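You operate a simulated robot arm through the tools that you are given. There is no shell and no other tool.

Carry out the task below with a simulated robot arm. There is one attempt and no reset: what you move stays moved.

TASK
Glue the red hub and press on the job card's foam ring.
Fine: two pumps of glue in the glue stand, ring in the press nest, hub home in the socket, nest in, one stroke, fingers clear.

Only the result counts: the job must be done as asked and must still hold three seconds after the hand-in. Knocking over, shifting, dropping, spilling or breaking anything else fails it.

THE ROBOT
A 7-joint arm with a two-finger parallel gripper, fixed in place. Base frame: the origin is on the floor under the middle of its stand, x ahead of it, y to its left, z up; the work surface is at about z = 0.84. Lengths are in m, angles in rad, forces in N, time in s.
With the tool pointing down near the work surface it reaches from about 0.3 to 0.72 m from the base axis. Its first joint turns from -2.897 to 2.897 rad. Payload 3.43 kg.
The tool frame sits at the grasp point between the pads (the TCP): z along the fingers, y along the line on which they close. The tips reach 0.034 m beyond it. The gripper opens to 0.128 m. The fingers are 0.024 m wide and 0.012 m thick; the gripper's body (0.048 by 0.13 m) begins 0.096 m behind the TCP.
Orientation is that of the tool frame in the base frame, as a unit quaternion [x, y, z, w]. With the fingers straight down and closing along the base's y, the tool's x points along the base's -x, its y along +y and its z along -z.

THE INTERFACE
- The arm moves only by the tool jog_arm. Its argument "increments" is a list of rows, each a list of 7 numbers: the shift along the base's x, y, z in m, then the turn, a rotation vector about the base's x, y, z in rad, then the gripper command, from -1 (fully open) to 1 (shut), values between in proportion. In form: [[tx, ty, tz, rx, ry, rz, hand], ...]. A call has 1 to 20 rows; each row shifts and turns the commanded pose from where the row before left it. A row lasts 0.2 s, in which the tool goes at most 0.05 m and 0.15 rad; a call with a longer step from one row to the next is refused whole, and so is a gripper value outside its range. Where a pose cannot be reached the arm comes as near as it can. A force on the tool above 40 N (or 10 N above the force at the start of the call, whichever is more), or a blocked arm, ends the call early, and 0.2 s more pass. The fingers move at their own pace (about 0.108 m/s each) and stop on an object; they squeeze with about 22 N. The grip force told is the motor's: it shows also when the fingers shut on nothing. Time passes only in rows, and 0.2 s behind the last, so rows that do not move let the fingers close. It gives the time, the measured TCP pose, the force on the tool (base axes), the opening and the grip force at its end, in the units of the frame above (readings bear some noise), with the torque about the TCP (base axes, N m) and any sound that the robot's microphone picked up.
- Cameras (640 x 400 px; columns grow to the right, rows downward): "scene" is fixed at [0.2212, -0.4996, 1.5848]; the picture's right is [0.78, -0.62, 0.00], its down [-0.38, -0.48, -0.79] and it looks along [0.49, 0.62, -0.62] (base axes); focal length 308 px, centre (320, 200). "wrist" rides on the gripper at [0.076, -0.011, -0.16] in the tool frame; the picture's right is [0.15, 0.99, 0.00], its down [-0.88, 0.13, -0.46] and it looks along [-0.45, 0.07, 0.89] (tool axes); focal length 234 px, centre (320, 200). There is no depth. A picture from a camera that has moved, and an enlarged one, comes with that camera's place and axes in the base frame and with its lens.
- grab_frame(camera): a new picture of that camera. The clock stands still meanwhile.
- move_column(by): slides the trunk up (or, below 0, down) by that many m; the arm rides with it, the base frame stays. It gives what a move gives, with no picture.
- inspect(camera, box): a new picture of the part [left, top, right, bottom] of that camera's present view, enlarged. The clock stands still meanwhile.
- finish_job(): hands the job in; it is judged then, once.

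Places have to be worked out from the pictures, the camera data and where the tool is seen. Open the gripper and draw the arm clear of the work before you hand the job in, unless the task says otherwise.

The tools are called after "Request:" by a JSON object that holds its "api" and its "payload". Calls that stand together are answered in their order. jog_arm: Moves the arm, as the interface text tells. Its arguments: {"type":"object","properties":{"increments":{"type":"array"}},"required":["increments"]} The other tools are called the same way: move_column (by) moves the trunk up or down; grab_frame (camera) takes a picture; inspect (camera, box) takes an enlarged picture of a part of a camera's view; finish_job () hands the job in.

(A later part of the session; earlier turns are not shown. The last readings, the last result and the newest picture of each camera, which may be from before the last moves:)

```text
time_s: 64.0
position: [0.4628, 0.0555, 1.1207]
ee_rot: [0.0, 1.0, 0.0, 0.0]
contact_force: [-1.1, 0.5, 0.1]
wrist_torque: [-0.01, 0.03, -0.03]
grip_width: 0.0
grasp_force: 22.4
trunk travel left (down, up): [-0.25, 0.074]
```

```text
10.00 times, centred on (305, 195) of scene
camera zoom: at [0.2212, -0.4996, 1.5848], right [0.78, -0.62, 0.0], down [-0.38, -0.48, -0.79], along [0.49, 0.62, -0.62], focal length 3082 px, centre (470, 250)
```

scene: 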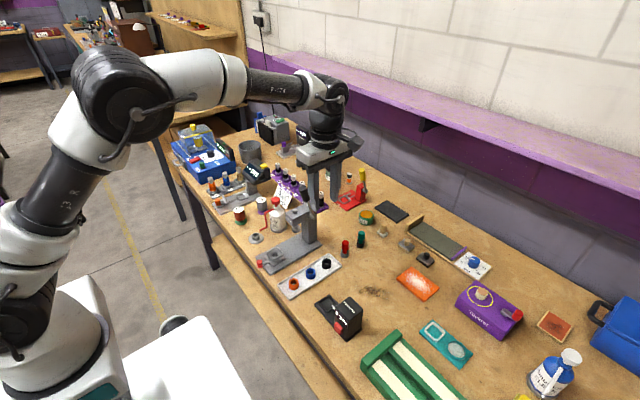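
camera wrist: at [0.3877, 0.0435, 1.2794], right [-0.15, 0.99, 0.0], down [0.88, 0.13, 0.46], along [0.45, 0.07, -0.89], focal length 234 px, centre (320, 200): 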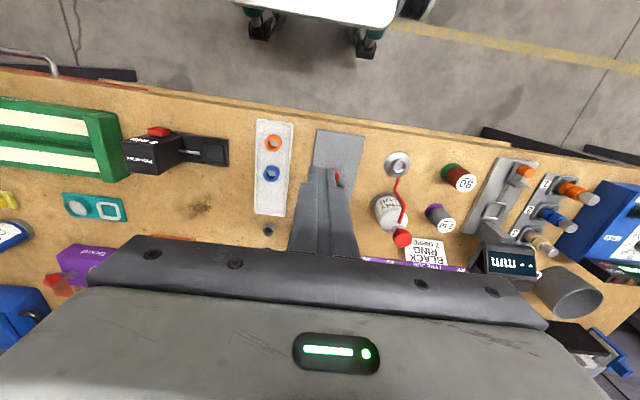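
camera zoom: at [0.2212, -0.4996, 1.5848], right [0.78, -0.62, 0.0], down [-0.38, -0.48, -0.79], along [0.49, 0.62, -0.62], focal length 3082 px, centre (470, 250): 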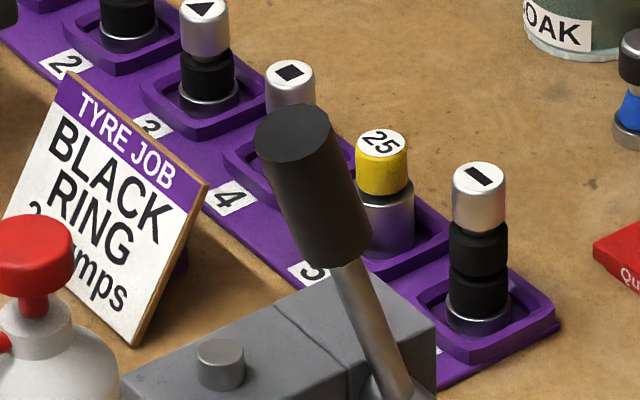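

Next is the lever. Its pivot is at about (0.642, 0.064, 0.957), with the handle tilted about 15° toward me and its end at about (0.604, 0.061, 1.093). I open the gripper and move above it at a safe height to refine this.

Request:
{"api": "jog_arm", "payload": {"increments": [[0, 0, 0.04, 0, 0, 0, 0.5], [0.02, 0, 0.04, 0, 0, 0, 0], [0.03, 0.002, 0, 0, 0, 0, 0], [0.03, 0.002, 0, 0, 0, 0, 0], [0.02, 0, 0, 0, 0, 0, 0], [0, 0, 0, 0, 0, 0, 0]]}}

Request:
{"api": "grab_frame", "payload": {"camera": "wrist"}}

Request:
{"api": "inspect", "payload": {"camera": "wrist", "box": [250, 120, 390, 220]}}

Request:
{"api": "inspect", "payload": {"camera": "scene", "box": [260, 150, 340, 230]}}

```text
time_s: 65.4
position: [0.5621, 0.0609, 1.199]
ee_rot: [0.0, 1.0, -0.001, 0.0]
contact_force: [0.1, -0.5, 0.9]
wrist_torque: [0.03, 0.02, -0.01]
grip_width: 0.0644
grasp_force: 0.1
trunk travel left (down, up): [-0.25, 0.074]
```

```text
taken
camera wrist: at [0.488, 0.049, 1.3585], right [-0.15, 0.99, 0.0], down [0.88, 0.13, 0.46], along [0.45, 0.07, -0.89], focal length 234 px, centre (320, 200)
```

wrist: 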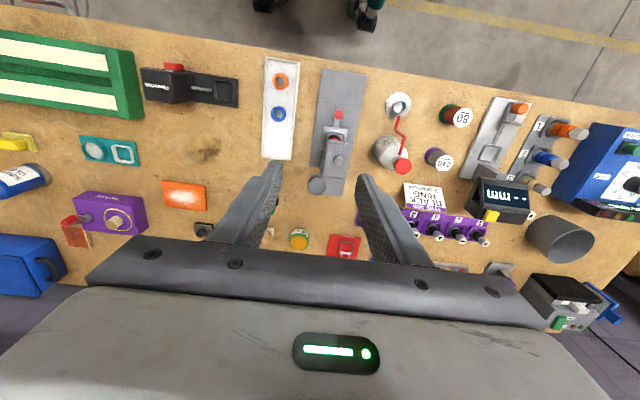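

```text
4.00 times, centred on (320, 170) of wrist
camera zoom: at [0.488, 0.049, 1.3585], right [-0.15, 0.99, 0.0], down [0.88, 0.13, 0.46], along [0.45, 0.07, -0.89], focal length 937 px, centre (320, 320)
```

zoom: 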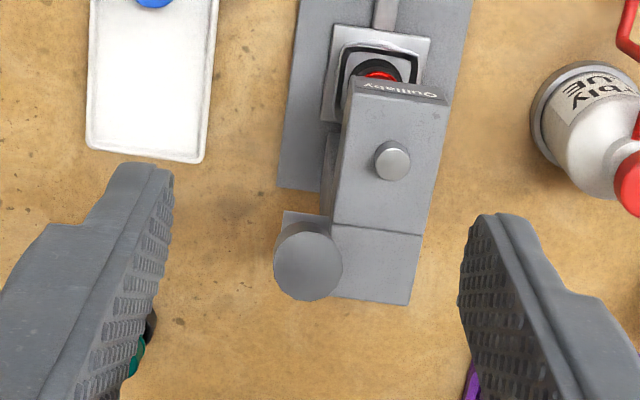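

```text
5.00 times, centred on (300, 190) of scene
camera zoom: at [0.2212, -0.4996, 1.5848], right [0.78, -0.62, 0.0], down [-0.38, -0.48, -0.79], along [0.49, 0.62, -0.62], focal length 1541 px, centre (420, 250)
```

zoom: 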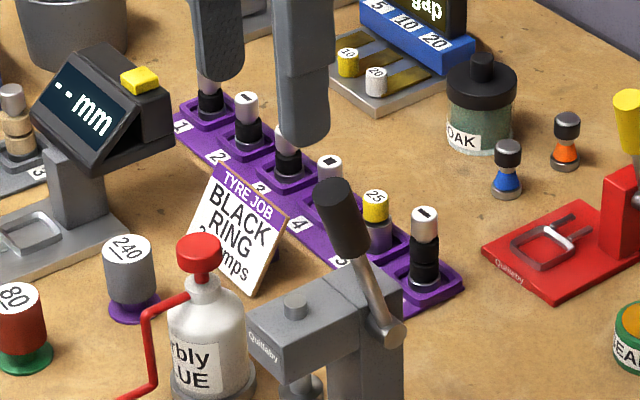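

I zoom in on the lever cap and pivot from this view.

Request:
{"api": "inspect", "payload": {"camera": "wrist", "box": [295, 165, 345, 200]}}

Request:
{"api": "inspect", "payload": {"camera": "scene", "box": [285, 180, 325, 225]}}

```text
11.43 times, centred on (320, 182) of wrist
camera zoom: at [0.488, 0.049, 1.3585], right [-0.15, 0.99, 0.0], down [0.88, 0.13, 0.46], along [0.45, 0.07, -0.89], focal length 2676 px, centre (320, 400)
```

zoom: 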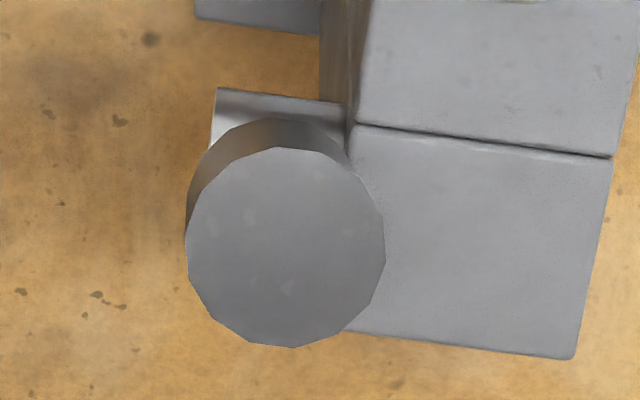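

```text
8.89 times, centred on (305, 202) of scene
camera zoom: at [0.2212, -0.4996, 1.5848], right [0.78, -0.62, 0.0], down [-0.38, -0.48, -0.79], along [0.49, 0.62, -0.62], focal length 2739 px, centre (453, 178)
```

zoom: 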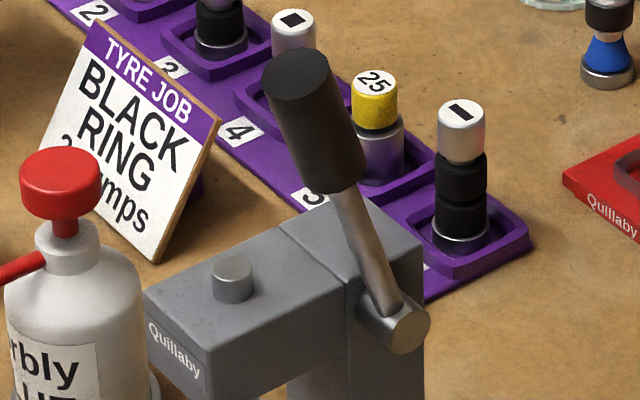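

The lever lies in the plane y = 0.063, tilted about 18° with a 0.142 m radius. I move the open fingers over the handle and descend to straddle its middle at (0.613, 0.063, 1.066).

Request:
{"api": "jog_arm", "payload": {"increments": [[0.025, 0.0015, 0, 0, 0, 0, 0.2], [0.024, 0.0015, 0, 0, 0, 0, 0.2], [0, 0, 0, 0, 0, 0, 0.2], [0, 0, -0.03, 0, 0, 0, 0.2], [0, 0, -0.03, 0, 0, 0, 0.2], [0, 0, 0, 0, 0, 0, 0.2]]}}

Request:
{"api": "inspect", "payload": {"camera": "wrist", "box": [250, 140, 390, 240]}}

Request:
{"api": "inspect", "payload": {"camera": "scene", "box": [270, 160, 330, 220]}}

```text
time_s: 66.8
position: [0.611, 0.0634, 1.138]
ee_rot: [0.001, 1.0, 0.0, 0.0]
contact_force: [0.1, 0.0, 0.6]
wrist_torque: [-0.02, 0.05, -0.02]
grip_width: 0.0513
grasp_force: 0.0
trunk travel left (down, up): [-0.25, 0.074]
```

```text
4.00 times, centred on (320, 190) of wrist
camera zoom: at [0.5365, 0.0507, 1.2974], right [-0.15, 0.99, 0.0], down [0.88, 0.13, 0.46], along [0.45, 0.07, -0.89], focal length 937 px, centre (320, 240)
```

zoom: 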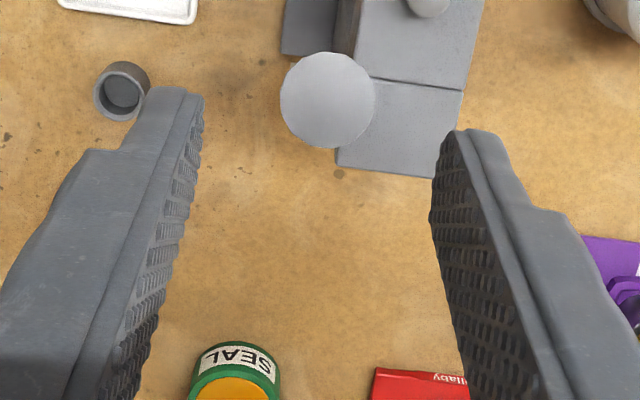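

```text
6.67 times, centred on (300, 190) of scene
camera zoom: at [0.2212, -0.4996, 1.5848], right [0.78, -0.62, 0.0], down [-0.38, -0.48, -0.79], along [0.49, 0.62, -0.62], focal length 2054 px, centre (453, 267)
```

zoom: 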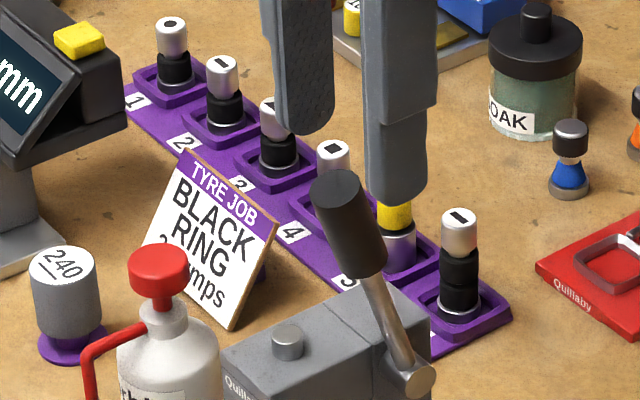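

The cap computes to (0.6045, 0.0626), so I'm aligned. I descend the last 70 mm so the pads straddle the handle.

Request:
{"api": "jog_arm", "payload": {"increments": [[0.001, 0.001, -0.03, 0, 0, 0, 0.2], [0, 0, -0.03, 0, 0, 0, 0.2], [0, 0, -0.011, 0, 0, 0, 0.2], [0, 0, 0, 0, 0, 0, 0.2]]}}

Request:
{"api": "inspect", "payload": {"camera": "wrist", "box": [250, 140, 390, 240]}}

Request:
{"api": "inspect", "payload": {"camera": "scene", "box": [270, 170, 330, 220]}}

```text
time_s: 67.8
position: [0.6129, 0.0638, 1.069]
ee_rot: [0.0, 1.0, 0.0, 0.0]
contact_force: [0.1, 0.1, -0.5]
wrist_torque: [0.03, -0.02, -0.01]
grip_width: 0.0512
grasp_force: 0.1
trunk travel left (down, up): [-0.25, 0.074]
```

```text
4.00 times, centred on (320, 190) of wrist
camera zoom: at [0.5388, 0.0513, 1.2278], right [-0.15, 0.99, 0.0], down [0.88, 0.13, 0.46], along [0.45, 0.07, -0.89], focal length 937 px, centre (320, 240)
```

zoom: 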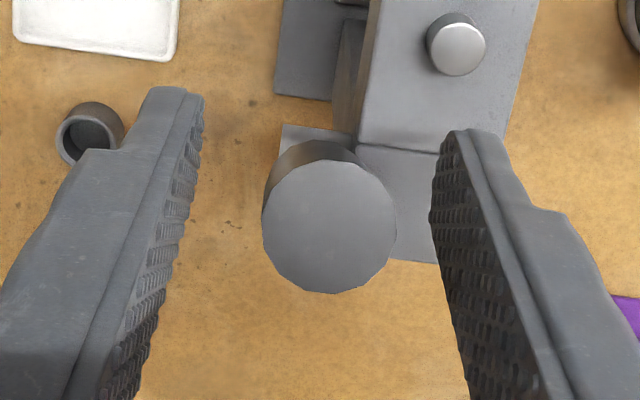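

```text
8.00 times, centred on (300, 195) of scene
camera zoom: at [0.2212, -0.4996, 1.5848], right [0.78, -0.62, 0.0], down [-0.38, -0.48, -0.79], along [0.49, 0.62, -0.62], focal length 2465 px, centre (480, 240)
```

zoom: 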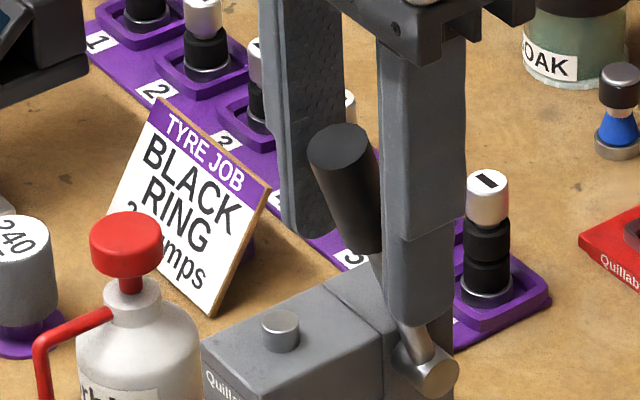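

The fingers straddle the handle. I close the grip on it.

Request:
{"api": "jog_arm", "payload": {"increments": [[0, 0, 0, 0, 0, 0, 0.4], [0, 0, 0, 0, 0, 0, 0.55], [0, 0, 0, 0, 0, 0, 0.7], [0, 0, 0, 0, 0, 0, 1], [0, 0, 0, 0, 0, 0, 1]]}}

Request:
{"api": "inspect", "payload": {"camera": "wrist", "box": [250, 140, 390, 240]}}

Request:
{"api": "inspect", "payload": {"camera": "scene", "box": [270, 170, 330, 250]}}

```text
time_s: 69.0
position: [0.6137, 0.0629, 1.0682]
ee_rot: [0.0, 1.0, 0.0, 0.0]
contact_force: [-0.2, 0.1, -1.1]
wrist_torque: [0.06, -0.02, 0.04]
grip_width: 0.0217
grasp_force: 44.9
trunk travel left (down, up): [-0.25, 0.074]
```

```text
4.00 times, centred on (320, 190) of wrist
camera zoom: at [0.5388, 0.0512, 1.228], right [-0.15, 0.99, 0.0], down [0.88, 0.13, 0.46], along [0.45, 0.07, -0.89], focal length 937 px, centre (320, 240)
```

zoom: 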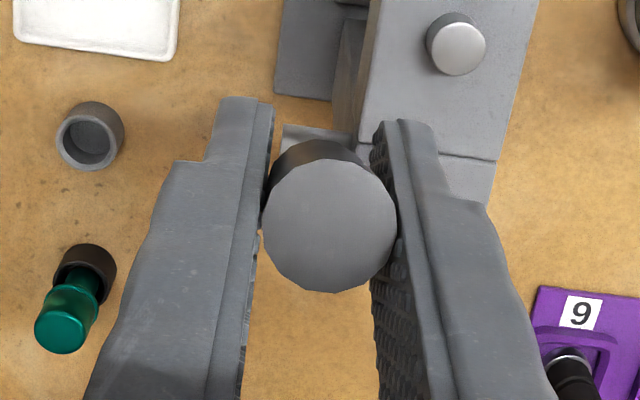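

```text
5.00 times, centred on (300, 210) of scene
camera zoom: at [0.2212, -0.4996, 1.5848], right [0.78, -0.62, 0.0], down [-0.38, -0.48, -0.79], along [0.49, 0.62, -0.62], focal length 1541 px, centre (420, 150)
```

zoom: 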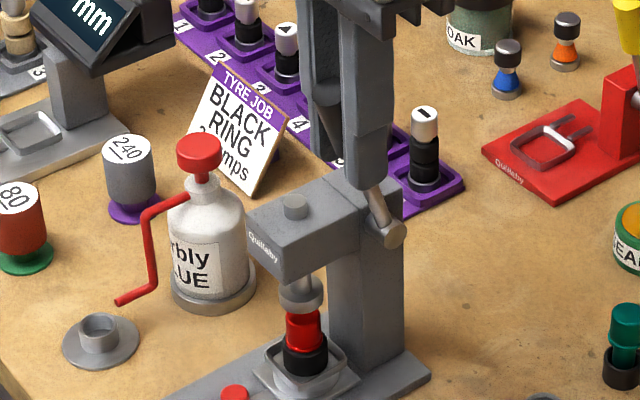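

The handle is gripped (21.7 mm). I start pulling along the arc, toward me and down, with 15° first, checking that force is low and the ram moves.

Request:
{"api": "jog_arm", "payload": {"increments": [[-0.0048, 0, -0.0016, 0, 0, 0, 1], [-0.0048, 0, -0.0017, 0, 0, 0, 1], [-0.0092, 0, -0.0041, 0, 0, 0, 1], [0, 0, 0, 0, 0, 0, 1]]}}

Request:
{"api": "inspect", "payload": {"camera": "scene", "box": [270, 170, 330, 250]}}

```text
time_s: 70.0
position: [0.5964, 0.063, 1.0611]
ee_rot: [0.0, 1.0, 0.0, 0.002]
contact_force: [10.3, -0.8, 11.3]
wrist_torque: [0.03, -1.24, 0.0]
grip_width: 0.0218
grasp_force: 44.8
trunk travel left (down, up): [-0.25, 0.074]
```

```text
5.00 times, centred on (300, 210) of scene
camera zoom: at [0.2212, -0.4996, 1.5848], right [0.78, -0.62, 0.0], down [-0.38, -0.48, -0.79], along [0.49, 0.62, -0.62], focal length 1541 px, centre (420, 150)
```

zoom: 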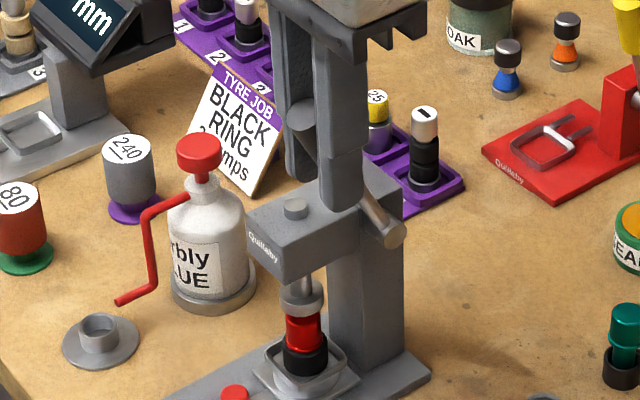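

The lever follows (about 14 N tangential, partly pad friction). I continue the arc 15° more and watch the ram.

Request:
{"api": "jog_arm", "payload": {"increments": [[-0.0088, 0, -0.0044, 0, 0, 0, 1], [-0.0084, 0, -0.0054, 0, 0, 0, 1], [-0.0078, 0, -0.0064, 0, 0, 0, 1], [0, 0, 0, 0, 0, 0, 1]]}}

Request:
{"api": "inspect", "payload": {"camera": "scene", "box": [260, 180, 320, 250]}}

```text
time_s: 71.0
position: [0.5721, 0.0626, 1.0453]
ee_rot: [0.0, 1.0, 0.0, 0.0]
contact_force: [13.3, -1.5, 7.6]
wrist_torque: [-0.02, -1.2, -0.03]
grip_width: 0.0213
grasp_force: 44.7
trunk travel left (down, up): [-0.25, 0.074]
```

```text
5.71 times, centred on (290, 215) of scene
camera zoom: at [0.2212, -0.4996, 1.5848], right [0.78, -0.62, 0.0], down [-0.38, -0.48, -0.79], along [0.49, 0.62, -0.62], focal length 1761 px, centre (491, 114)
```

zoom: 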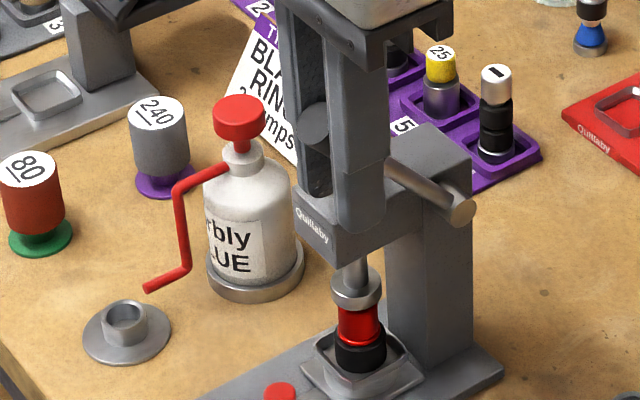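

The ram is coming down and is about at the hub's top. I continue 10° more.

Request:
{"api": "jog_arm", "payload": {"increments": [[-0.0074, 0, -0.007, 0, 0, 0, 1], [-0.0068, 0, -0.0076, 0, 0, 0, 1], [0, 0, 0, 0, 0, 0, 1]]}}

Request:
{"api": "inspect", "payload": {"camera": "scene", "box": [260, 180, 320, 250]}}

```text
time_s: 71.8
position: [0.5561, 0.0615, 1.0302]
ee_rot: [0.0, 1.0, 0.0, 0.0]
contact_force: [11.3, 0.8, 10.4]
wrist_torque: [-0.03, -1.25, 0.0]
grip_width: 0.0215
grasp_force: 45.1
trunk travel left (down, up): [-0.25, 0.074]
```

```text
5.71 times, centred on (290, 215) of scene
camera zoom: at [0.2212, -0.4996, 1.5848], right [0.78, -0.62, 0.0], down [-0.38, -0.48, -0.79], along [0.49, 0.62, -0.62], focal length 1761 px, centre (491, 114)
```

zoom: 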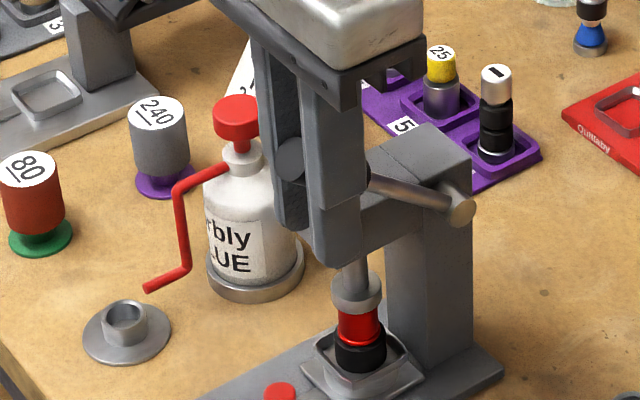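

Force is steady and the ram is closing on the hub. I continue 10° further.

Request:
{"api": "jog_arm", "payload": {"increments": [[-0.0061, 0.0005, -0.0082, 0, 0, 0, 1], [-0.0054, 0, -0.0087, 0, 0, 0, 1], [0, 0, 0, 0, 0, 0, 1]]}}

Request:
{"api": "inspect", "payload": {"camera": "scene", "box": [260, 180, 320, 250]}}

```text
time_s: 72.6
position: [0.5436, 0.0624, 1.0141]
ee_rot: [0.0, 1.0, 0.001, 0.001]
contact_force: [9.0, 2.8, 10.2]
wrist_torque: [-0.03, -1.06, -0.03]
grip_width: 0.021
grasp_force: 45.6
trunk travel left (down, up): [-0.25, 0.074]
```

```text
5.71 times, centred on (290, 215) of scene
camera zoom: at [0.2212, -0.4996, 1.5848], right [0.78, -0.62, 0.0], down [-0.38, -0.48, -0.79], along [0.49, 0.62, -0.62], focal length 1761 px, centre (491, 114)
```

zoom: 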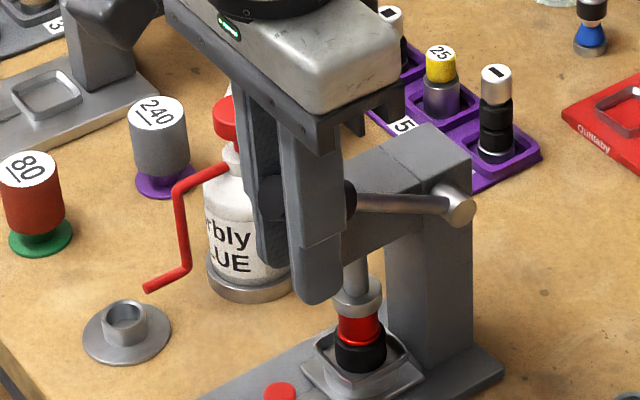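

The lever is at about 61° with moderate force. I continue 10° more.

Request:
{"api": "jog_arm", "payload": {"increments": [[-0.0046, 0, -0.0092, 0, 0, 0, 1], [-0.0037, 0, -0.0096, 0, 0, 0, 1], [0, 0, 0, 0, 0, 0, 1]]}}

Request:
{"api": "inspect", "payload": {"camera": "scene", "box": [260, 180, 320, 250]}}

```text
time_s: 73.4
position: [0.5345, 0.0625, 0.9936]
ee_rot: [0.0, 1.0, 0.0, 0.0]
contact_force: [0.8, 3.9, 14.8]
wrist_torque: [-0.11, -1.04, 0.03]
grip_width: 0.0209
grasp_force: 45.2
trunk travel left (down, up): [-0.25, 0.074]
```

```text
5.71 times, centred on (290, 215) of scene
camera zoom: at [0.2212, -0.4996, 1.5848], right [0.78, -0.62, 0.0], down [-0.38, -0.48, -0.79], along [0.49, 0.62, -0.62], focal length 1761 px, centre (491, 114)
```

zoom: 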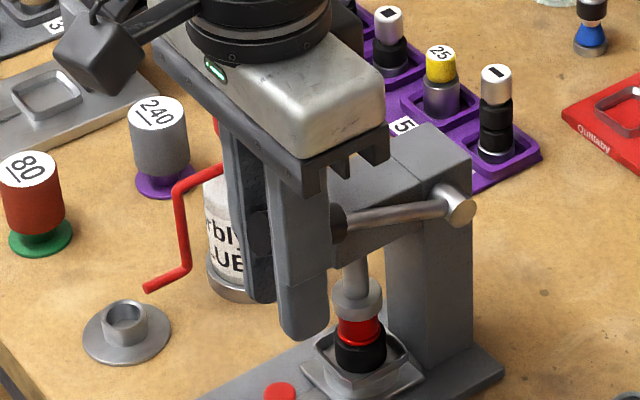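

The ram is now pressing the hub (15 N). I continue with smaller steps.

Request:
{"api": "jog_arm", "payload": {"increments": [[-0.0029, -0.0005, -0.0099, 0, 0, 0, 1], [-0.001, 0, -0.005, 0, 0, 0, 1], [0, 0, 0, 0, 0, 0, 1]]}}

Request:
{"api": "inspect", "payload": {"camera": "scene", "box": [260, 180, 320, 250]}}

Request:
{"api": "inspect", "payload": {"camera": "scene", "box": [280, 220, 320, 250]}}

```text
time_s: 74.2
position: [0.5316, 0.0635, 0.9819]
ee_rot: [0.001, 1.0, 0.001, 0.003]
contact_force: [5.6, -0.8, 34.5]
wrist_torque: [0.04, 0.01, 0.02]
grip_width: 0.0211
grasp_force: 44.9
trunk travel left (down, up): [-0.25, 0.074]
```

```text
5.71 times, centred on (290, 215) of scene
camera zoom: at [0.2212, -0.4996, 1.5848], right [0.78, -0.62, 0.0], down [-0.38, -0.48, -0.79], along [0.49, 0.62, -0.62], focal length 1761 px, centre (491, 114)
```

zoom: 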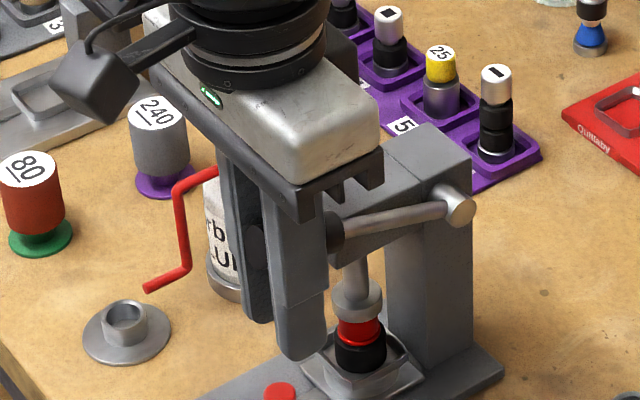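

```text
13.33 times, centred on (300, 235) of scene
camera zoom: at [0.2212, -0.4996, 1.5848], right [0.78, -0.62, 0.0], down [-0.38, -0.48, -0.79], along [0.49, 0.62, -0.62], focal length 4109 px, centre (587, -267)
```

zoom: 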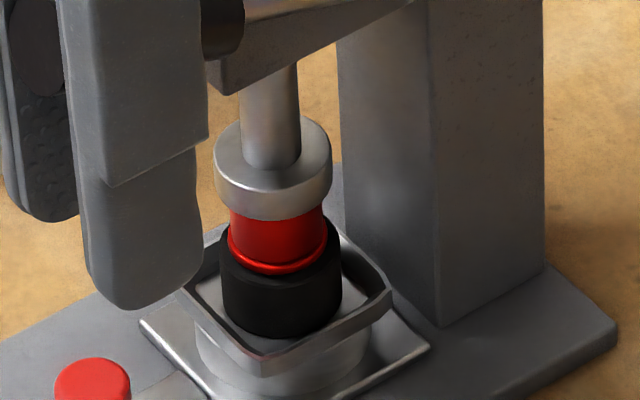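

The ram is on the hub with 34 N on the lever at about 78°. I push a little more and see whether it yields or is at its end.

Request:
{"api": "jog_arm", "payload": {"increments": [[-0.0002, 0, -0.0015, 0, 0, 0, 1], [0, 0, 0, 0, 0, 0, 1]]}}

Request:
{"api": "inspect", "payload": {"camera": "scene", "box": [280, 220, 320, 250]}}

```text
time_s: 74.8
position: [0.532, 0.0634, 0.9805]
ee_rot: [-0.001, 1.0, 0.001, 0.004]
contact_force: [5.3, -2.5, 34.3]
wrist_torque: [0.04, 0.11, 0.01]
grip_width: 0.0213
grasp_force: 44.7
trunk travel left (down, up): [-0.25, 0.074]
```

```text
13.33 times, centred on (300, 235) of scene
camera zoom: at [0.2212, -0.4996, 1.5848], right [0.78, -0.62, 0.0], down [-0.38, -0.48, -0.79], along [0.49, 0.62, -0.62], focal length 4109 px, centre (587, -267)
```

zoom: 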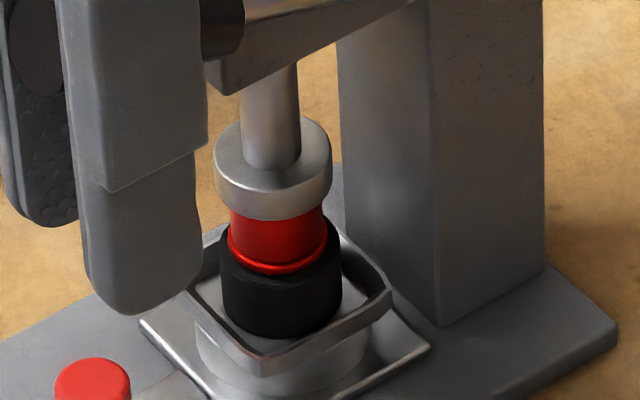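

The finger moved 1.4 mm but the ram did not, so the pads may be slipping on the handle. I inspect the lever and handle from both cameras.

Request:
{"api": "inspect", "payload": {"camera": "wrist", "box": [240, 130, 400, 250]}}

Request:
{"api": "inspect", "payload": {"camera": "scene", "box": [270, 195, 320, 235]}}

```text
3.33 times, centred on (320, 190) of wrist
camera zoom: at [0.4559, 0.0512, 1.139], right [-0.15, 0.99, 0.0], down [0.88, 0.13, 0.46], along [0.46, 0.07, -0.89], focal length 781 px, centre (320, 233)
```

zoom: 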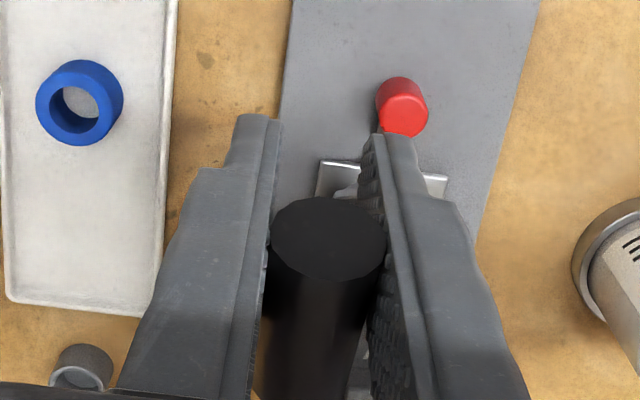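

```text
10.00 times, centred on (295, 215) of scene
camera zoom: at [0.2212, -0.4996, 1.5848], right [0.78, -0.62, 0.0], down [-0.38, -0.48, -0.79], along [0.49, 0.62, -0.62], focal length 3082 px, centre (570, 50)
```

zoom: 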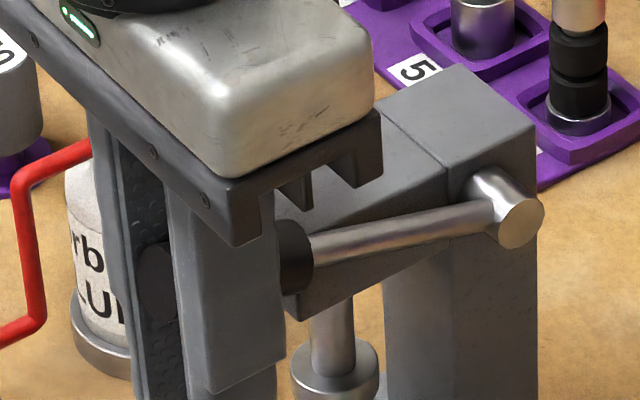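

The lever is at about 70° from vertical and the hub's collar is now flush on the ring, 3 mm lower than before, but the pads have slid 25 mm along the handle. To finish this same stroke firmly without letting the lever back, I keep the grip and slide the hand down until the palm bears on the handle.

Request:
{"api": "jog_arm", "payload": {"increments": [[0, 0, -0.005, 0, 0, 0, 1], [0, 0, -0.005, 0, 0, 0, 1], [0, 0, 0, 0, 0, 0, 1]]}}

Request:
{"api": "inspect", "payload": {"camera": "scene", "box": [270, 195, 320, 250]}}

```text
time_s: 75.6
position: [0.5312, 0.0629, 0.9691]
ee_rot: [-0.001, 1.0, 0.0, 0.002]
contact_force: [-0.3, -2.8, 34.5]
wrist_torque: [0.08, 0.05, 0.01]
grip_width: 0.0213
grasp_force: 45.1
trunk travel left (down, up): [-0.25, 0.074]
```

```text
7.27 times, centred on (295, 222) of scene
camera zoom: at [0.2212, -0.4996, 1.5848], right [0.78, -0.62, 0.0], down [-0.38, -0.48, -0.79], along [0.49, 0.62, -0.62], focal length 2241 px, centre (502, 36)
```

zoom: 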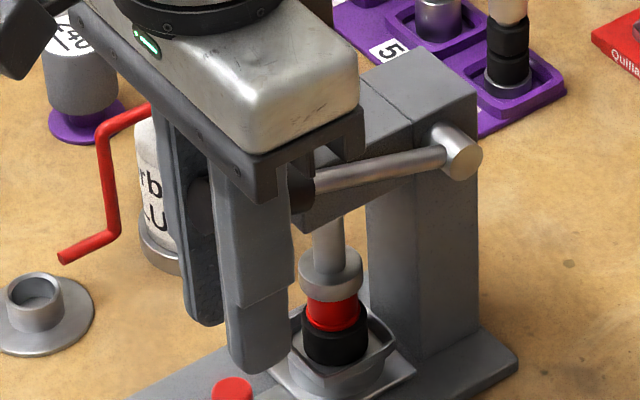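

The pads slide at a steady 34 N while the lever stays put. I continue sliding down until the palm reaches the handle.

Request:
{"api": "jog_arm", "payload": {"increments": [[0, 0, -0.006, 0, 0, 0, 1], [0, 0, -0.006, 0, 0, 0, 1], [0, 0, -0.006, 0, 0, 0, 1], [0, 0, -0.006, 0, 0, 0, 1], [0, 0, 0, 0, 0, 0, 1]]}}

Request:
{"api": "inspect", "payload": {"camera": "scene", "box": [270, 195, 320, 250]}}

```text
time_s: 76.8
position: [0.5316, 0.063, 0.9448]
ee_rot: [0.0, 1.0, -0.001, 0.001]
contact_force: [0.5, -2.2, 33.4]
wrist_torque: [0.11, 0.11, -0.01]
grip_width: 0.0213
grasp_force: 44.7
trunk travel left (down, up): [-0.25, 0.074]
```

```text
7.27 times, centred on (295, 222) of scene
camera zoom: at [0.2212, -0.4996, 1.5848], right [0.78, -0.62, 0.0], down [-0.38, -0.48, -0.79], along [0.49, 0.62, -0.62], focal length 2241 px, centre (502, 36)
```

zoom: 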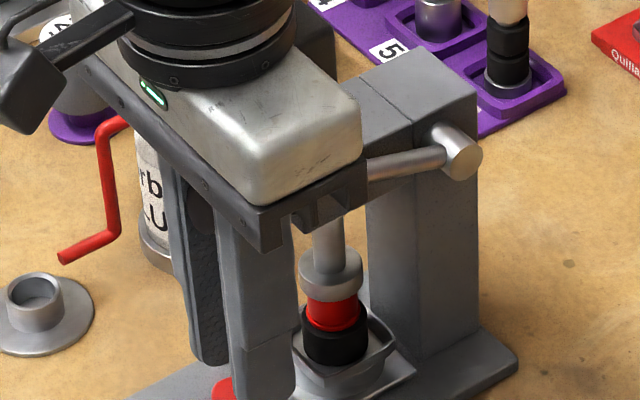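

Still sliding, with about 25 mm until the palm reaches the handle. I continue with care.

Request:
{"api": "jog_arm", "payload": {"increments": [[0, 0, -0.006, 0, 0, 0, 1], [0, 0, -0.006, 0, 0, 0, 1], [0, 0, -0.003, 0, 0, 0, 1], [0, 0, 0, 0, 0, 0, 1]]}}

Request:
{"api": "inspect", "payload": {"camera": "scene", "box": [270, 195, 320, 250]}}

Request:
{"api": "inspect", "payload": {"camera": "wrist", "box": [240, 130, 400, 250]}}

```text
time_s: 77.8
position: [0.5303, 0.0624, 0.9312]
ee_rot: [0.0, 1.0, 0.0, 0.002]
contact_force: [0.1, 1.2, 34.8]
wrist_torque: [-0.04, -0.04, 0.02]
grip_width: 0.0211
grasp_force: 45.3
trunk travel left (down, up): [-0.25, 0.074]
```

```text
7.27 times, centred on (295, 222) of scene
camera zoom: at [0.2212, -0.4996, 1.5848], right [0.78, -0.62, 0.0], down [-0.38, -0.48, -0.79], along [0.49, 0.62, -0.62], focal length 2241 px, centre (502, 36)
```

zoom: 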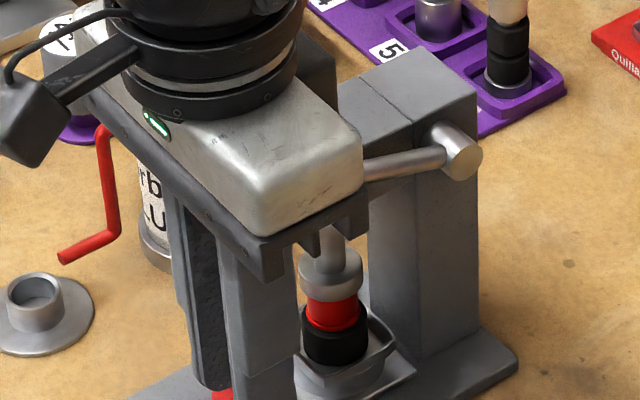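

```text
3.33 times, centred on (320, 190) of wrist
camera zoom: at [0.4553, 0.0511, 1.0903], right [-0.15, 0.99, 0.0], down [0.88, 0.13, 0.46], along [0.45, 0.07, -0.89], focal length 781 px, centre (320, 233)
```

zoom: 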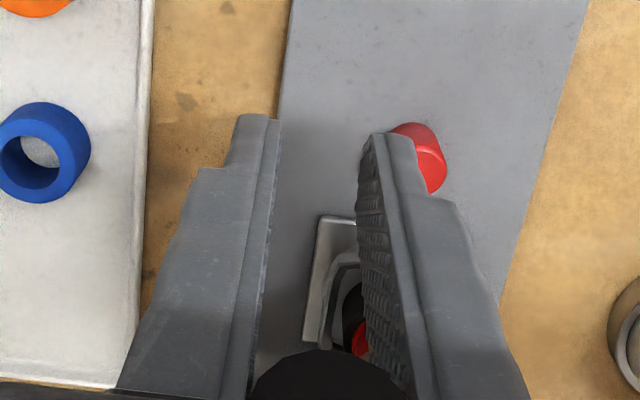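

The fingertips (z ≈ 0.897) stay well above the nest knob (0.867). I go on in small steps until the palm contact raises the force.

Request:
{"api": "jog_arm", "payload": {"increments": [[0, 0, -0.003, 0, 0, 0, 1], [0, 0, -0.003, 0, 0, 0, 1], [0, 0, -0.002, 0, 0, 0, 1], [0, 0, 0, 0, 0, 0, 1]]}}

Request:
{"api": "inspect", "payload": {"camera": "scene", "box": [270, 195, 320, 250]}}

```text
time_s: 78.5
position: [0.5301, 0.063, 0.9275]
ee_rot: [0.0, 1.0, 0.001, 0.002]
contact_force: [-13.6, -0.8, 24.9]
wrist_torque: [0.03, -0.29, -0.02]
grip_width: 0.0213
grasp_force: 44.6
trunk travel left (down, up): [-0.25, 0.074]
stopped in row 3: the force on the tool passed its limit at 46 N (the readings are from after the stop); the commanded pose is now the measured one
```

```text
7.27 times, centred on (295, 222) of scene
camera zoom: at [0.2212, -0.4996, 1.5848], right [0.78, -0.62, 0.0], down [-0.38, -0.48, -0.79], along [0.49, 0.62, -0.62], focal length 2241 px, centre (502, 36)
```

zoom: 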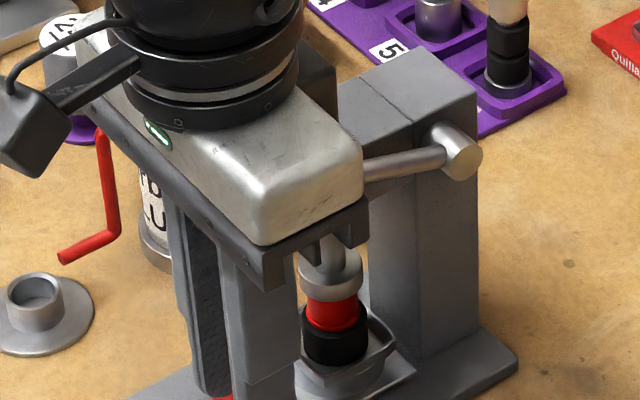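

The force passed 46 N at palm contact and neither lever nor ram moved further, so the stroke is at its hard end. I now open the fingers, with the palm still holding the lever, and check.

Request:
{"api": "jog_arm", "payload": {"increments": [[0, 0, 0, 0, 0, 0, 0.6], [0, 0, 0, 0, 0, 0, 0.4], [0, 0, 0, 0, 0, 0, 0.2]]}}

Request:
{"api": "inspect", "payload": {"camera": "scene", "box": [270, 195, 320, 250]}}

Request:
{"api": "inspect", "payload": {"camera": "scene", "box": [285, 225, 315, 247]}}

```text
time_s: 79.3
position: [0.5318, 0.0632, 0.9266]
ee_rot: [0.0, 1.0, 0.0, 0.005]
contact_force: [-7.6, 0.1, 28.9]
wrist_torque: [-0.07, -0.44, 0.0]
grip_width: 0.0512
grasp_force: 0.0
trunk travel left (down, up): [-0.25, 0.074]
```

```text
7.27 times, centred on (295, 222) of scene
camera zoom: at [0.2212, -0.4996, 1.5848], right [0.78, -0.62, 0.0], down [-0.38, -0.48, -0.79], along [0.49, 0.62, -0.62], focal length 2241 px, centre (502, 36)
```

zoom: 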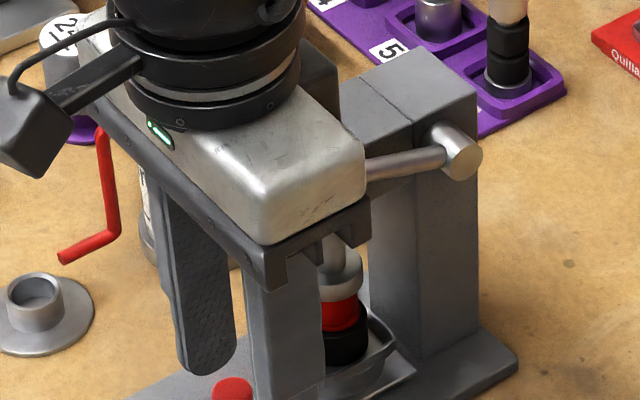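

```text
16.00 times, centred on (300, 236) of scene
camera zoom: at [0.2212, -0.4996, 1.5848], right [0.78, -0.62, 0.0], down [-0.38, -0.48, -0.79], along [0.49, 0.62, -0.62], focal length 4931 px, centre (640, -376)
```

zoom: 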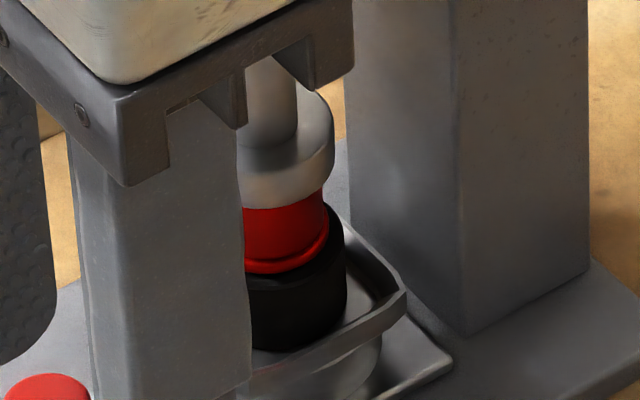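

The palm is holding the lever at 29 N with fingers free. I press 2 mm more to verify that there's no further travel.

Request:
{"api": "jog_arm", "payload": {"increments": [[0, 0, -0.001, 0, 0, 0, 0.2], [0, 0, -0.001, 0, 0, 0, 0.2], [0, 0, 0, 0, 0, 0, 0.2]]}}

Request:
{"api": "inspect", "payload": {"camera": "scene", "box": [285, 225, 315, 247]}}

```text
time_s: 79.9
position: [0.5346, 0.0634, 0.9268]
ee_rot: [0.0, 1.0, 0.001, 0.005]
contact_force: [-9.4, -0.5, 22.0]
wrist_torque: [0.08, -0.63, 0.01]
grip_width: 0.051
grasp_force: 0.1
trunk travel left (down, up): [-0.25, 0.074]
stopped in row 3: the force on the tool passed its limit at 41 N (the readings are from after the stop); the commanded pose is now the measured one
```

```text
16.00 times, centred on (300, 236) of scene
camera zoom: at [0.2212, -0.4996, 1.5848], right [0.78, -0.62, 0.0], down [-0.38, -0.48, -0.79], along [0.49, 0.62, -0.62], focal length 4931 px, centre (640, -376)
```

zoom: 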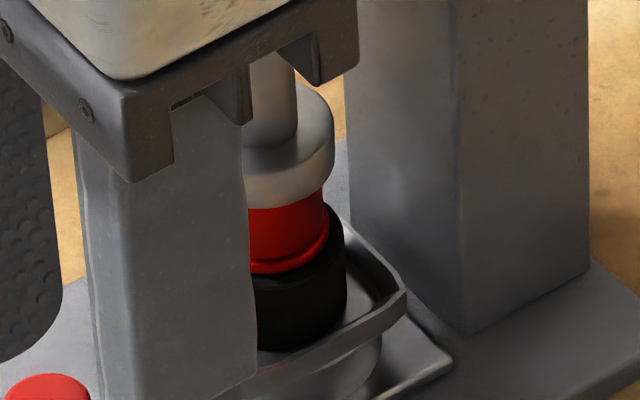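

No further travel at 41 N, so the stroke is complete. I raise the hand slowly so the palm lets the lever return gently.

Request:
{"api": "jog_arm", "payload": {"increments": [[0, 0, 0.004, 0, 0, 0, 0.2], [0, 0, 0.004, 0, 0, 0, 0.2], [0, 0, 0.004, 0, 0, 0, 0.2], [0, 0, 0.004, 0, 0, 0, 0.2], [0, 0, 0, 0, 0, 0, 0.2]]}}

Request:
{"api": "inspect", "payload": {"camera": "scene", "box": [270, 195, 320, 250]}}

```text
time_s: 81.1
position: [0.535, 0.0617, 0.9386]
ee_rot: [0.0, 1.0, 0.001, 0.004]
contact_force: [1.4, 0.6, 3.0]
wrist_torque: [0.02, 0.16, 0.01]
grip_width: 0.0512
grasp_force: 0.0
trunk travel left (down, up): [-0.25, 0.074]
```

```text
7.27 times, centred on (295, 222) of scene
camera zoom: at [0.2212, -0.4996, 1.5848], right [0.78, -0.62, 0.0], down [-0.38, -0.48, -0.79], along [0.49, 0.62, -0.62], focal length 2241 px, centre (502, 36)
```

zoom: 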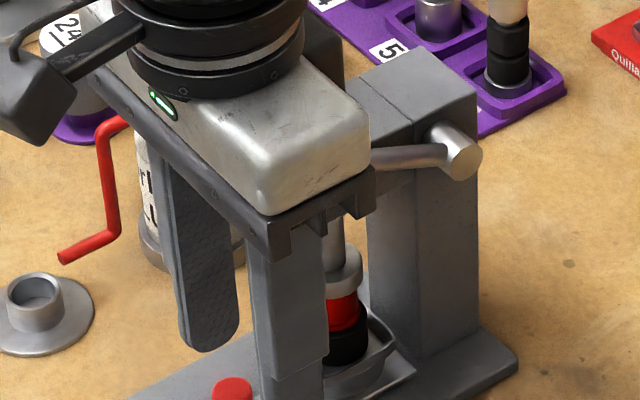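

The contact has dropped to 3 N and the lever is lightly sprung. I continue raising slowly.

Request:
{"api": "jog_arm", "payload": {"increments": [[0, 0, 0.006, 0, 0, 0, 0.2], [0, 0, 0.006, 0, 0, 0, 0.2], [0, 0, 0.006, 0, 0, 0, 0.2], [0, 0, 0.006, 0, 0, 0, 0.2], [0, 0, 0.006, 0, 0, 0, 0.2], [0, 0, 0, 0, 0, 0, 0.2]]}}

Request:
{"api": "inspect", "payload": {"camera": "scene", "box": [270, 185, 330, 250]}}

Request:
{"api": "inspect", "payload": {"camera": "wrist", "box": [240, 130, 400, 250]}}

```text
time_s: 82.5
position: [0.5343, 0.0623, 0.9708]
ee_rot: [0.001, 1.0, 0.001, 0.003]
contact_force: [-0.7, 0.0, 2.3]
wrist_torque: [-0.01, 0.01, 0.01]
grip_width: 0.051
grasp_force: 0.1
trunk travel left (down, up): [-0.25, 0.074]
```

```text
6.15 times, centred on (300, 218) of scene
camera zoom: at [0.2212, -0.4996, 1.5848], right [0.78, -0.62, 0.0], down [-0.38, -0.48, -0.79], along [0.49, 0.62, -0.62], focal length 1896 px, centre (443, 92)
```

zoom: 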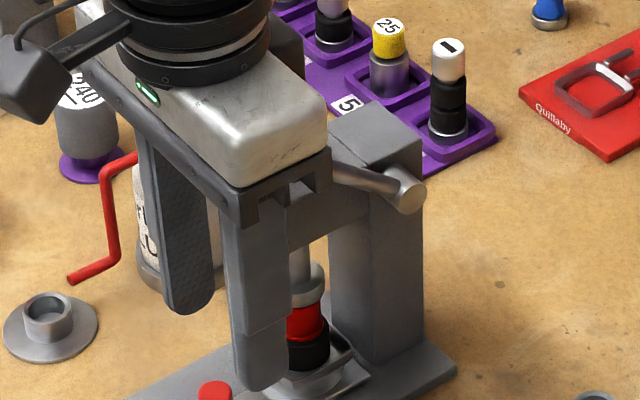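

```text
3.33 times, centred on (320, 190) of wrist
camera zoom: at [0.4579, 0.0511, 1.1292], right [-0.15, 0.99, 0.0], down [0.88, 0.13, 0.46], along [0.46, 0.07, -0.89], focal length 781 px, centre (320, 233)
```

zoom: 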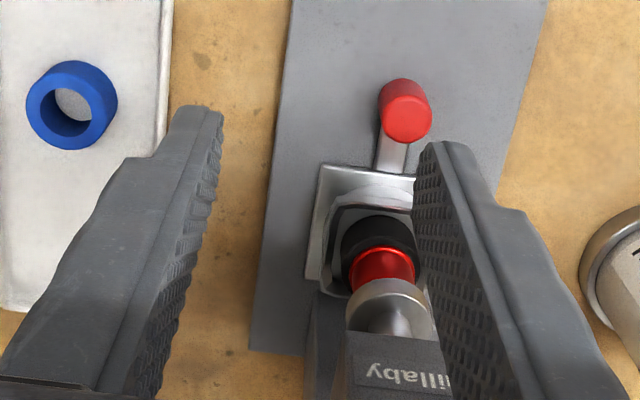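

The lever is following the palm up under its spring, and the ram is lifting off. I keep rising so it returns fully.

Request:
{"api": "jog_arm", "payload": {"increments": [[0, 0, 0.006, 0, 0, 0, 0.2], [0, 0, 0.006, 0, 0, 0, 0.2], [0, 0, 0.006, 0, 0, 0, 0.2], [0, 0, 0.006, 0, 0, 0, 0.2], [0, 0, 0.006, 0, 0, 0, 0.2], [0, 0, 0.006, 0, 0, 0, 0.2], [0, 0, 0, 0, 0, 0, 0.2]]}}

Request:
{"api": "inspect", "payload": {"camera": "scene", "box": [270, 185, 330, 250]}}

```text
time_s: 84.1
position: [0.5349, 0.0637, 1.0056]
ee_rot: [-0.001, 1.0, 0.001, 0.003]
contact_force: [0.0, -0.2, -0.1]
wrist_torque: [0.0, 0.02, -0.02]
grip_width: 0.051
grasp_force: 0.1
trunk travel left (down, up): [-0.25, 0.074]
```

```text
6.15 times, centred on (300, 218) of scene
camera zoom: at [0.2212, -0.4996, 1.5848], right [0.78, -0.62, 0.0], down [-0.38, -0.48, -0.79], along [0.49, 0.62, -0.62], focal length 1896 px, centre (443, 92)
```

zoom: 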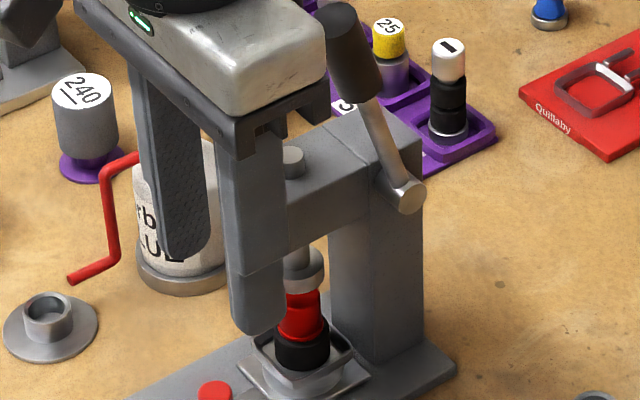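

The lever has sprung back to rest and the ram is up. I withdraw toward -x and up, then inspect the pressed assembly.

Request:
{"api": "jog_arm", "payload": {"increments": [[-0.02, 0, 0, 0, 0, 0, 0.2], [-0.03, 0, 0.01, 0, 0, 0, 0.2], [-0.03, 0, 0.03, 0, 0, 0, 0.2], [-0.01, 0, 0.04, 0, 0, 0, 0.2], [0, 0, 0.04, 0, 0, 0, 0.2], [0, 0, 0, 0, 0, 0, 0.2]]}}

Request:
{"api": "inspect", "payload": {"camera": "scene", "box": [280, 220, 320, 250]}}

Request:
{"api": "inspect", "payload": {"camera": "wrist", "box": [280, 120, 380, 200]}}

Request:
{"api": "grab_frame", "payload": {"camera": "scene"}}

```text
time_s: 85.5
position: [0.4433, 0.0631, 1.1279]
ee_rot: [0.0, 1.0, 0.001, 0.003]
contact_force: [0.6, -0.2, -0.1]
wrist_torque: [0.01, 0.01, -0.04]
grip_width: 0.0512
grasp_force: 0.0
trunk travel left (down, up): [-0.25, 0.074]
```

```text
13.33 times, centred on (300, 235) of scene
camera zoom: at [0.2212, -0.4996, 1.5848], right [0.78, -0.62, 0.0], down [-0.38, -0.48, -0.79], along [0.49, 0.62, -0.62], focal length 4109 px, centre (587, -267)
```

zoom: 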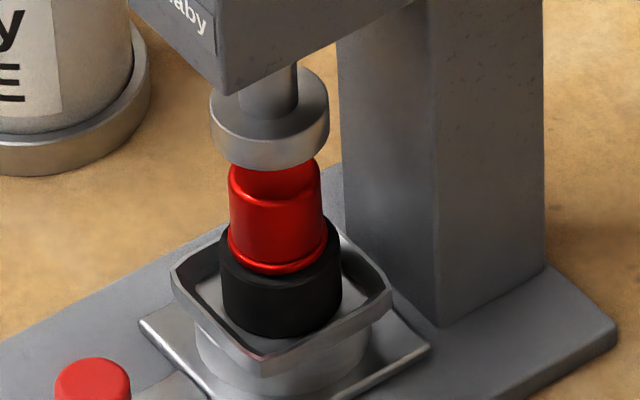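

```text
5.00 times, centred on (330, 160) of wrist
camera zoom: at [0.3669, 0.0508, 1.286], right [-0.15, 0.99, 0.0], down [0.88, 0.13, 0.46], along [0.46, 0.07, -0.89], focal length 1171 px, centre (270, 400)
```

zoom: 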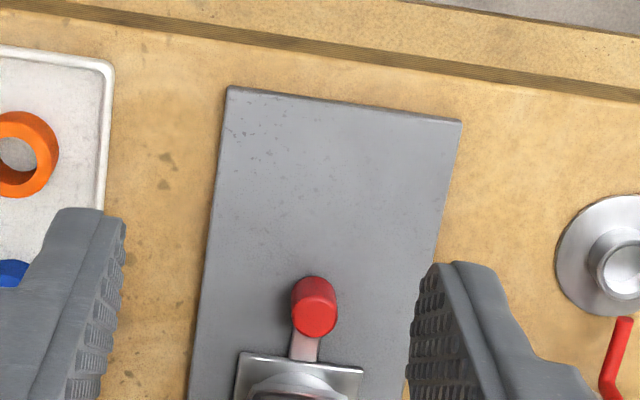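

```text
taken
```

scene: 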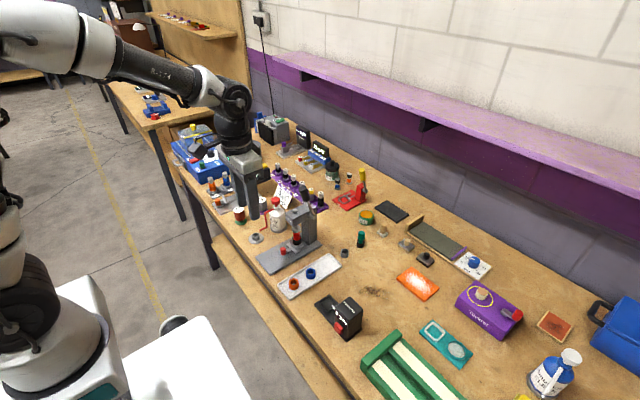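

The assembly stands under the raised ram. I zoom tightly to compare the collar-to-ring contact with the pressed state.

Request:
{"api": "inspect", "payload": {"camera": "scene", "box": [291, 228, 309, 246]}}

Request:
{"api": "inspect", "payload": {"camera": "scene", "box": [285, 225, 315, 247]}}

```text
16.00 times, centred on (300, 237) of scene
camera zoom: at [0.2212, -0.4996, 1.5848], right [0.78, -0.62, 0.0], down [-0.38, -0.48, -0.79], along [0.49, 0.62, -0.62], focal length 4931 px, centre (640, -392)
```

zoom: 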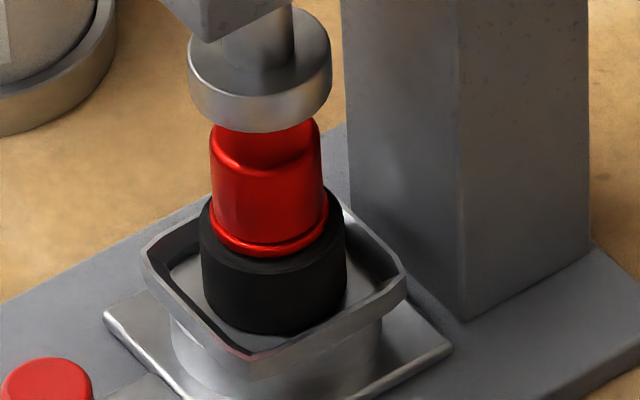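

```text
16.00 times, centred on (300, 236) of scene
camera zoom: at [0.2212, -0.4996, 1.5848], right [0.78, -0.62, 0.0], down [-0.38, -0.48, -0.79], along [0.49, 0.62, -0.62], focal length 4931 px, centre (640, -376)
```

zoom: 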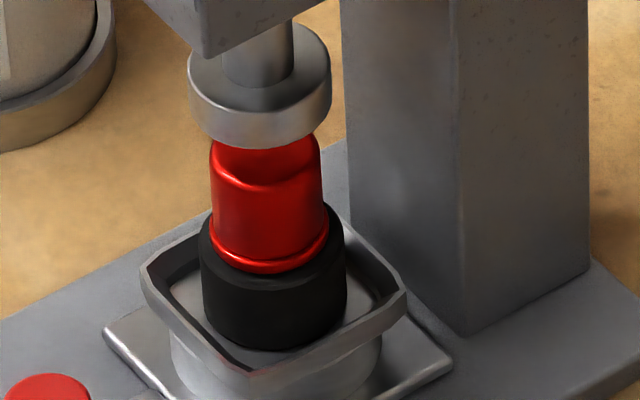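

The collar sits flush on the ring at the same height as under pressure, about 2 mm lower than before the stroke, so the hub is pressed on. I open the gripper fully, draw the arm further back and up, and do a last overall check.

Request:
{"api": "jog_arm", "payload": {"increments": [[-0.02, 0, 0.03, 0, 0, 0, 0], [-0.02, 0, 0.04, 0, 0, 0, -0.5], [0, 0, 0.03, 0, 0, 0, -1], [0, 0, 0, 0, 0, 0, -1], [0, 0, 0, 0, 0, 0, -1]]}}

Request:
{"api": "inspect", "payload": {"camera": "scene", "box": [220, 160, 380, 290]}}

Request:
{"api": "inspect", "payload": {"camera": "wrist", "box": [220, 90, 420, 220]}}

```text
time_s: 86.7
position: [0.4039, 0.0631, 1.2282]
ee_rot: [0.0, 1.0, 0.001, 0.003]
contact_force: [0.4, 0.5, 0.2]
wrist_torque: [0.03, -0.04, 0.0]
grip_width: 0.128
grasp_force: 0.1
trunk travel left (down, up): [-0.25, 0.074]
```

```text
3.08 times, centred on (300, 225) of scene
camera zoom: at [0.2212, -0.4996, 1.5848], right [0.78, -0.62, 0.0], down [-0.38, -0.48, -0.79], along [0.49, 0.62, -0.62], focal length 948 px, centre (382, 123)
```

zoom: 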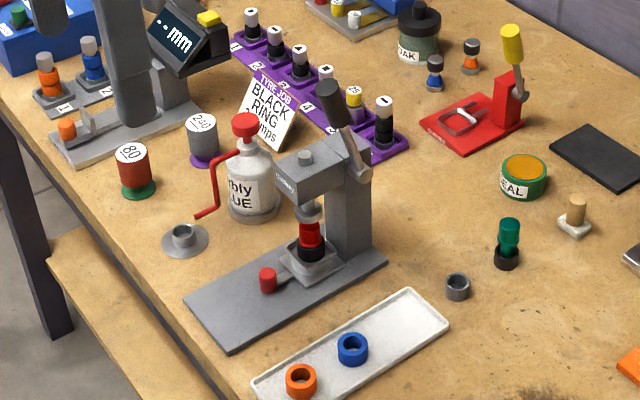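

```text
3.08 times, centred on (320, 155) of wrist
camera zoom: at [0.3275, 0.0515, 1.3864], right [-0.15, 0.99, 0.0], down [0.88, 0.13, 0.46], along [0.46, 0.07, -0.89], focal length 720 px, centre (320, 338)
```

zoom: 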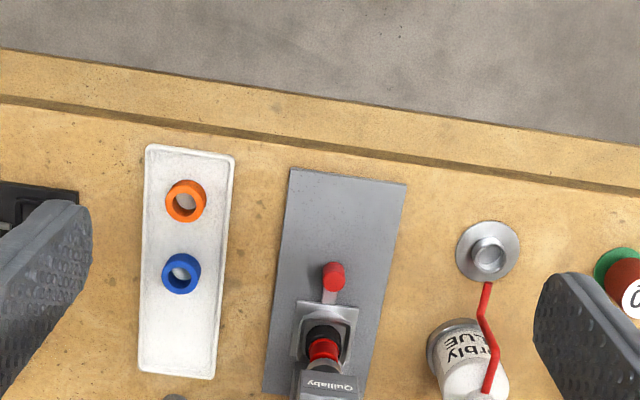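

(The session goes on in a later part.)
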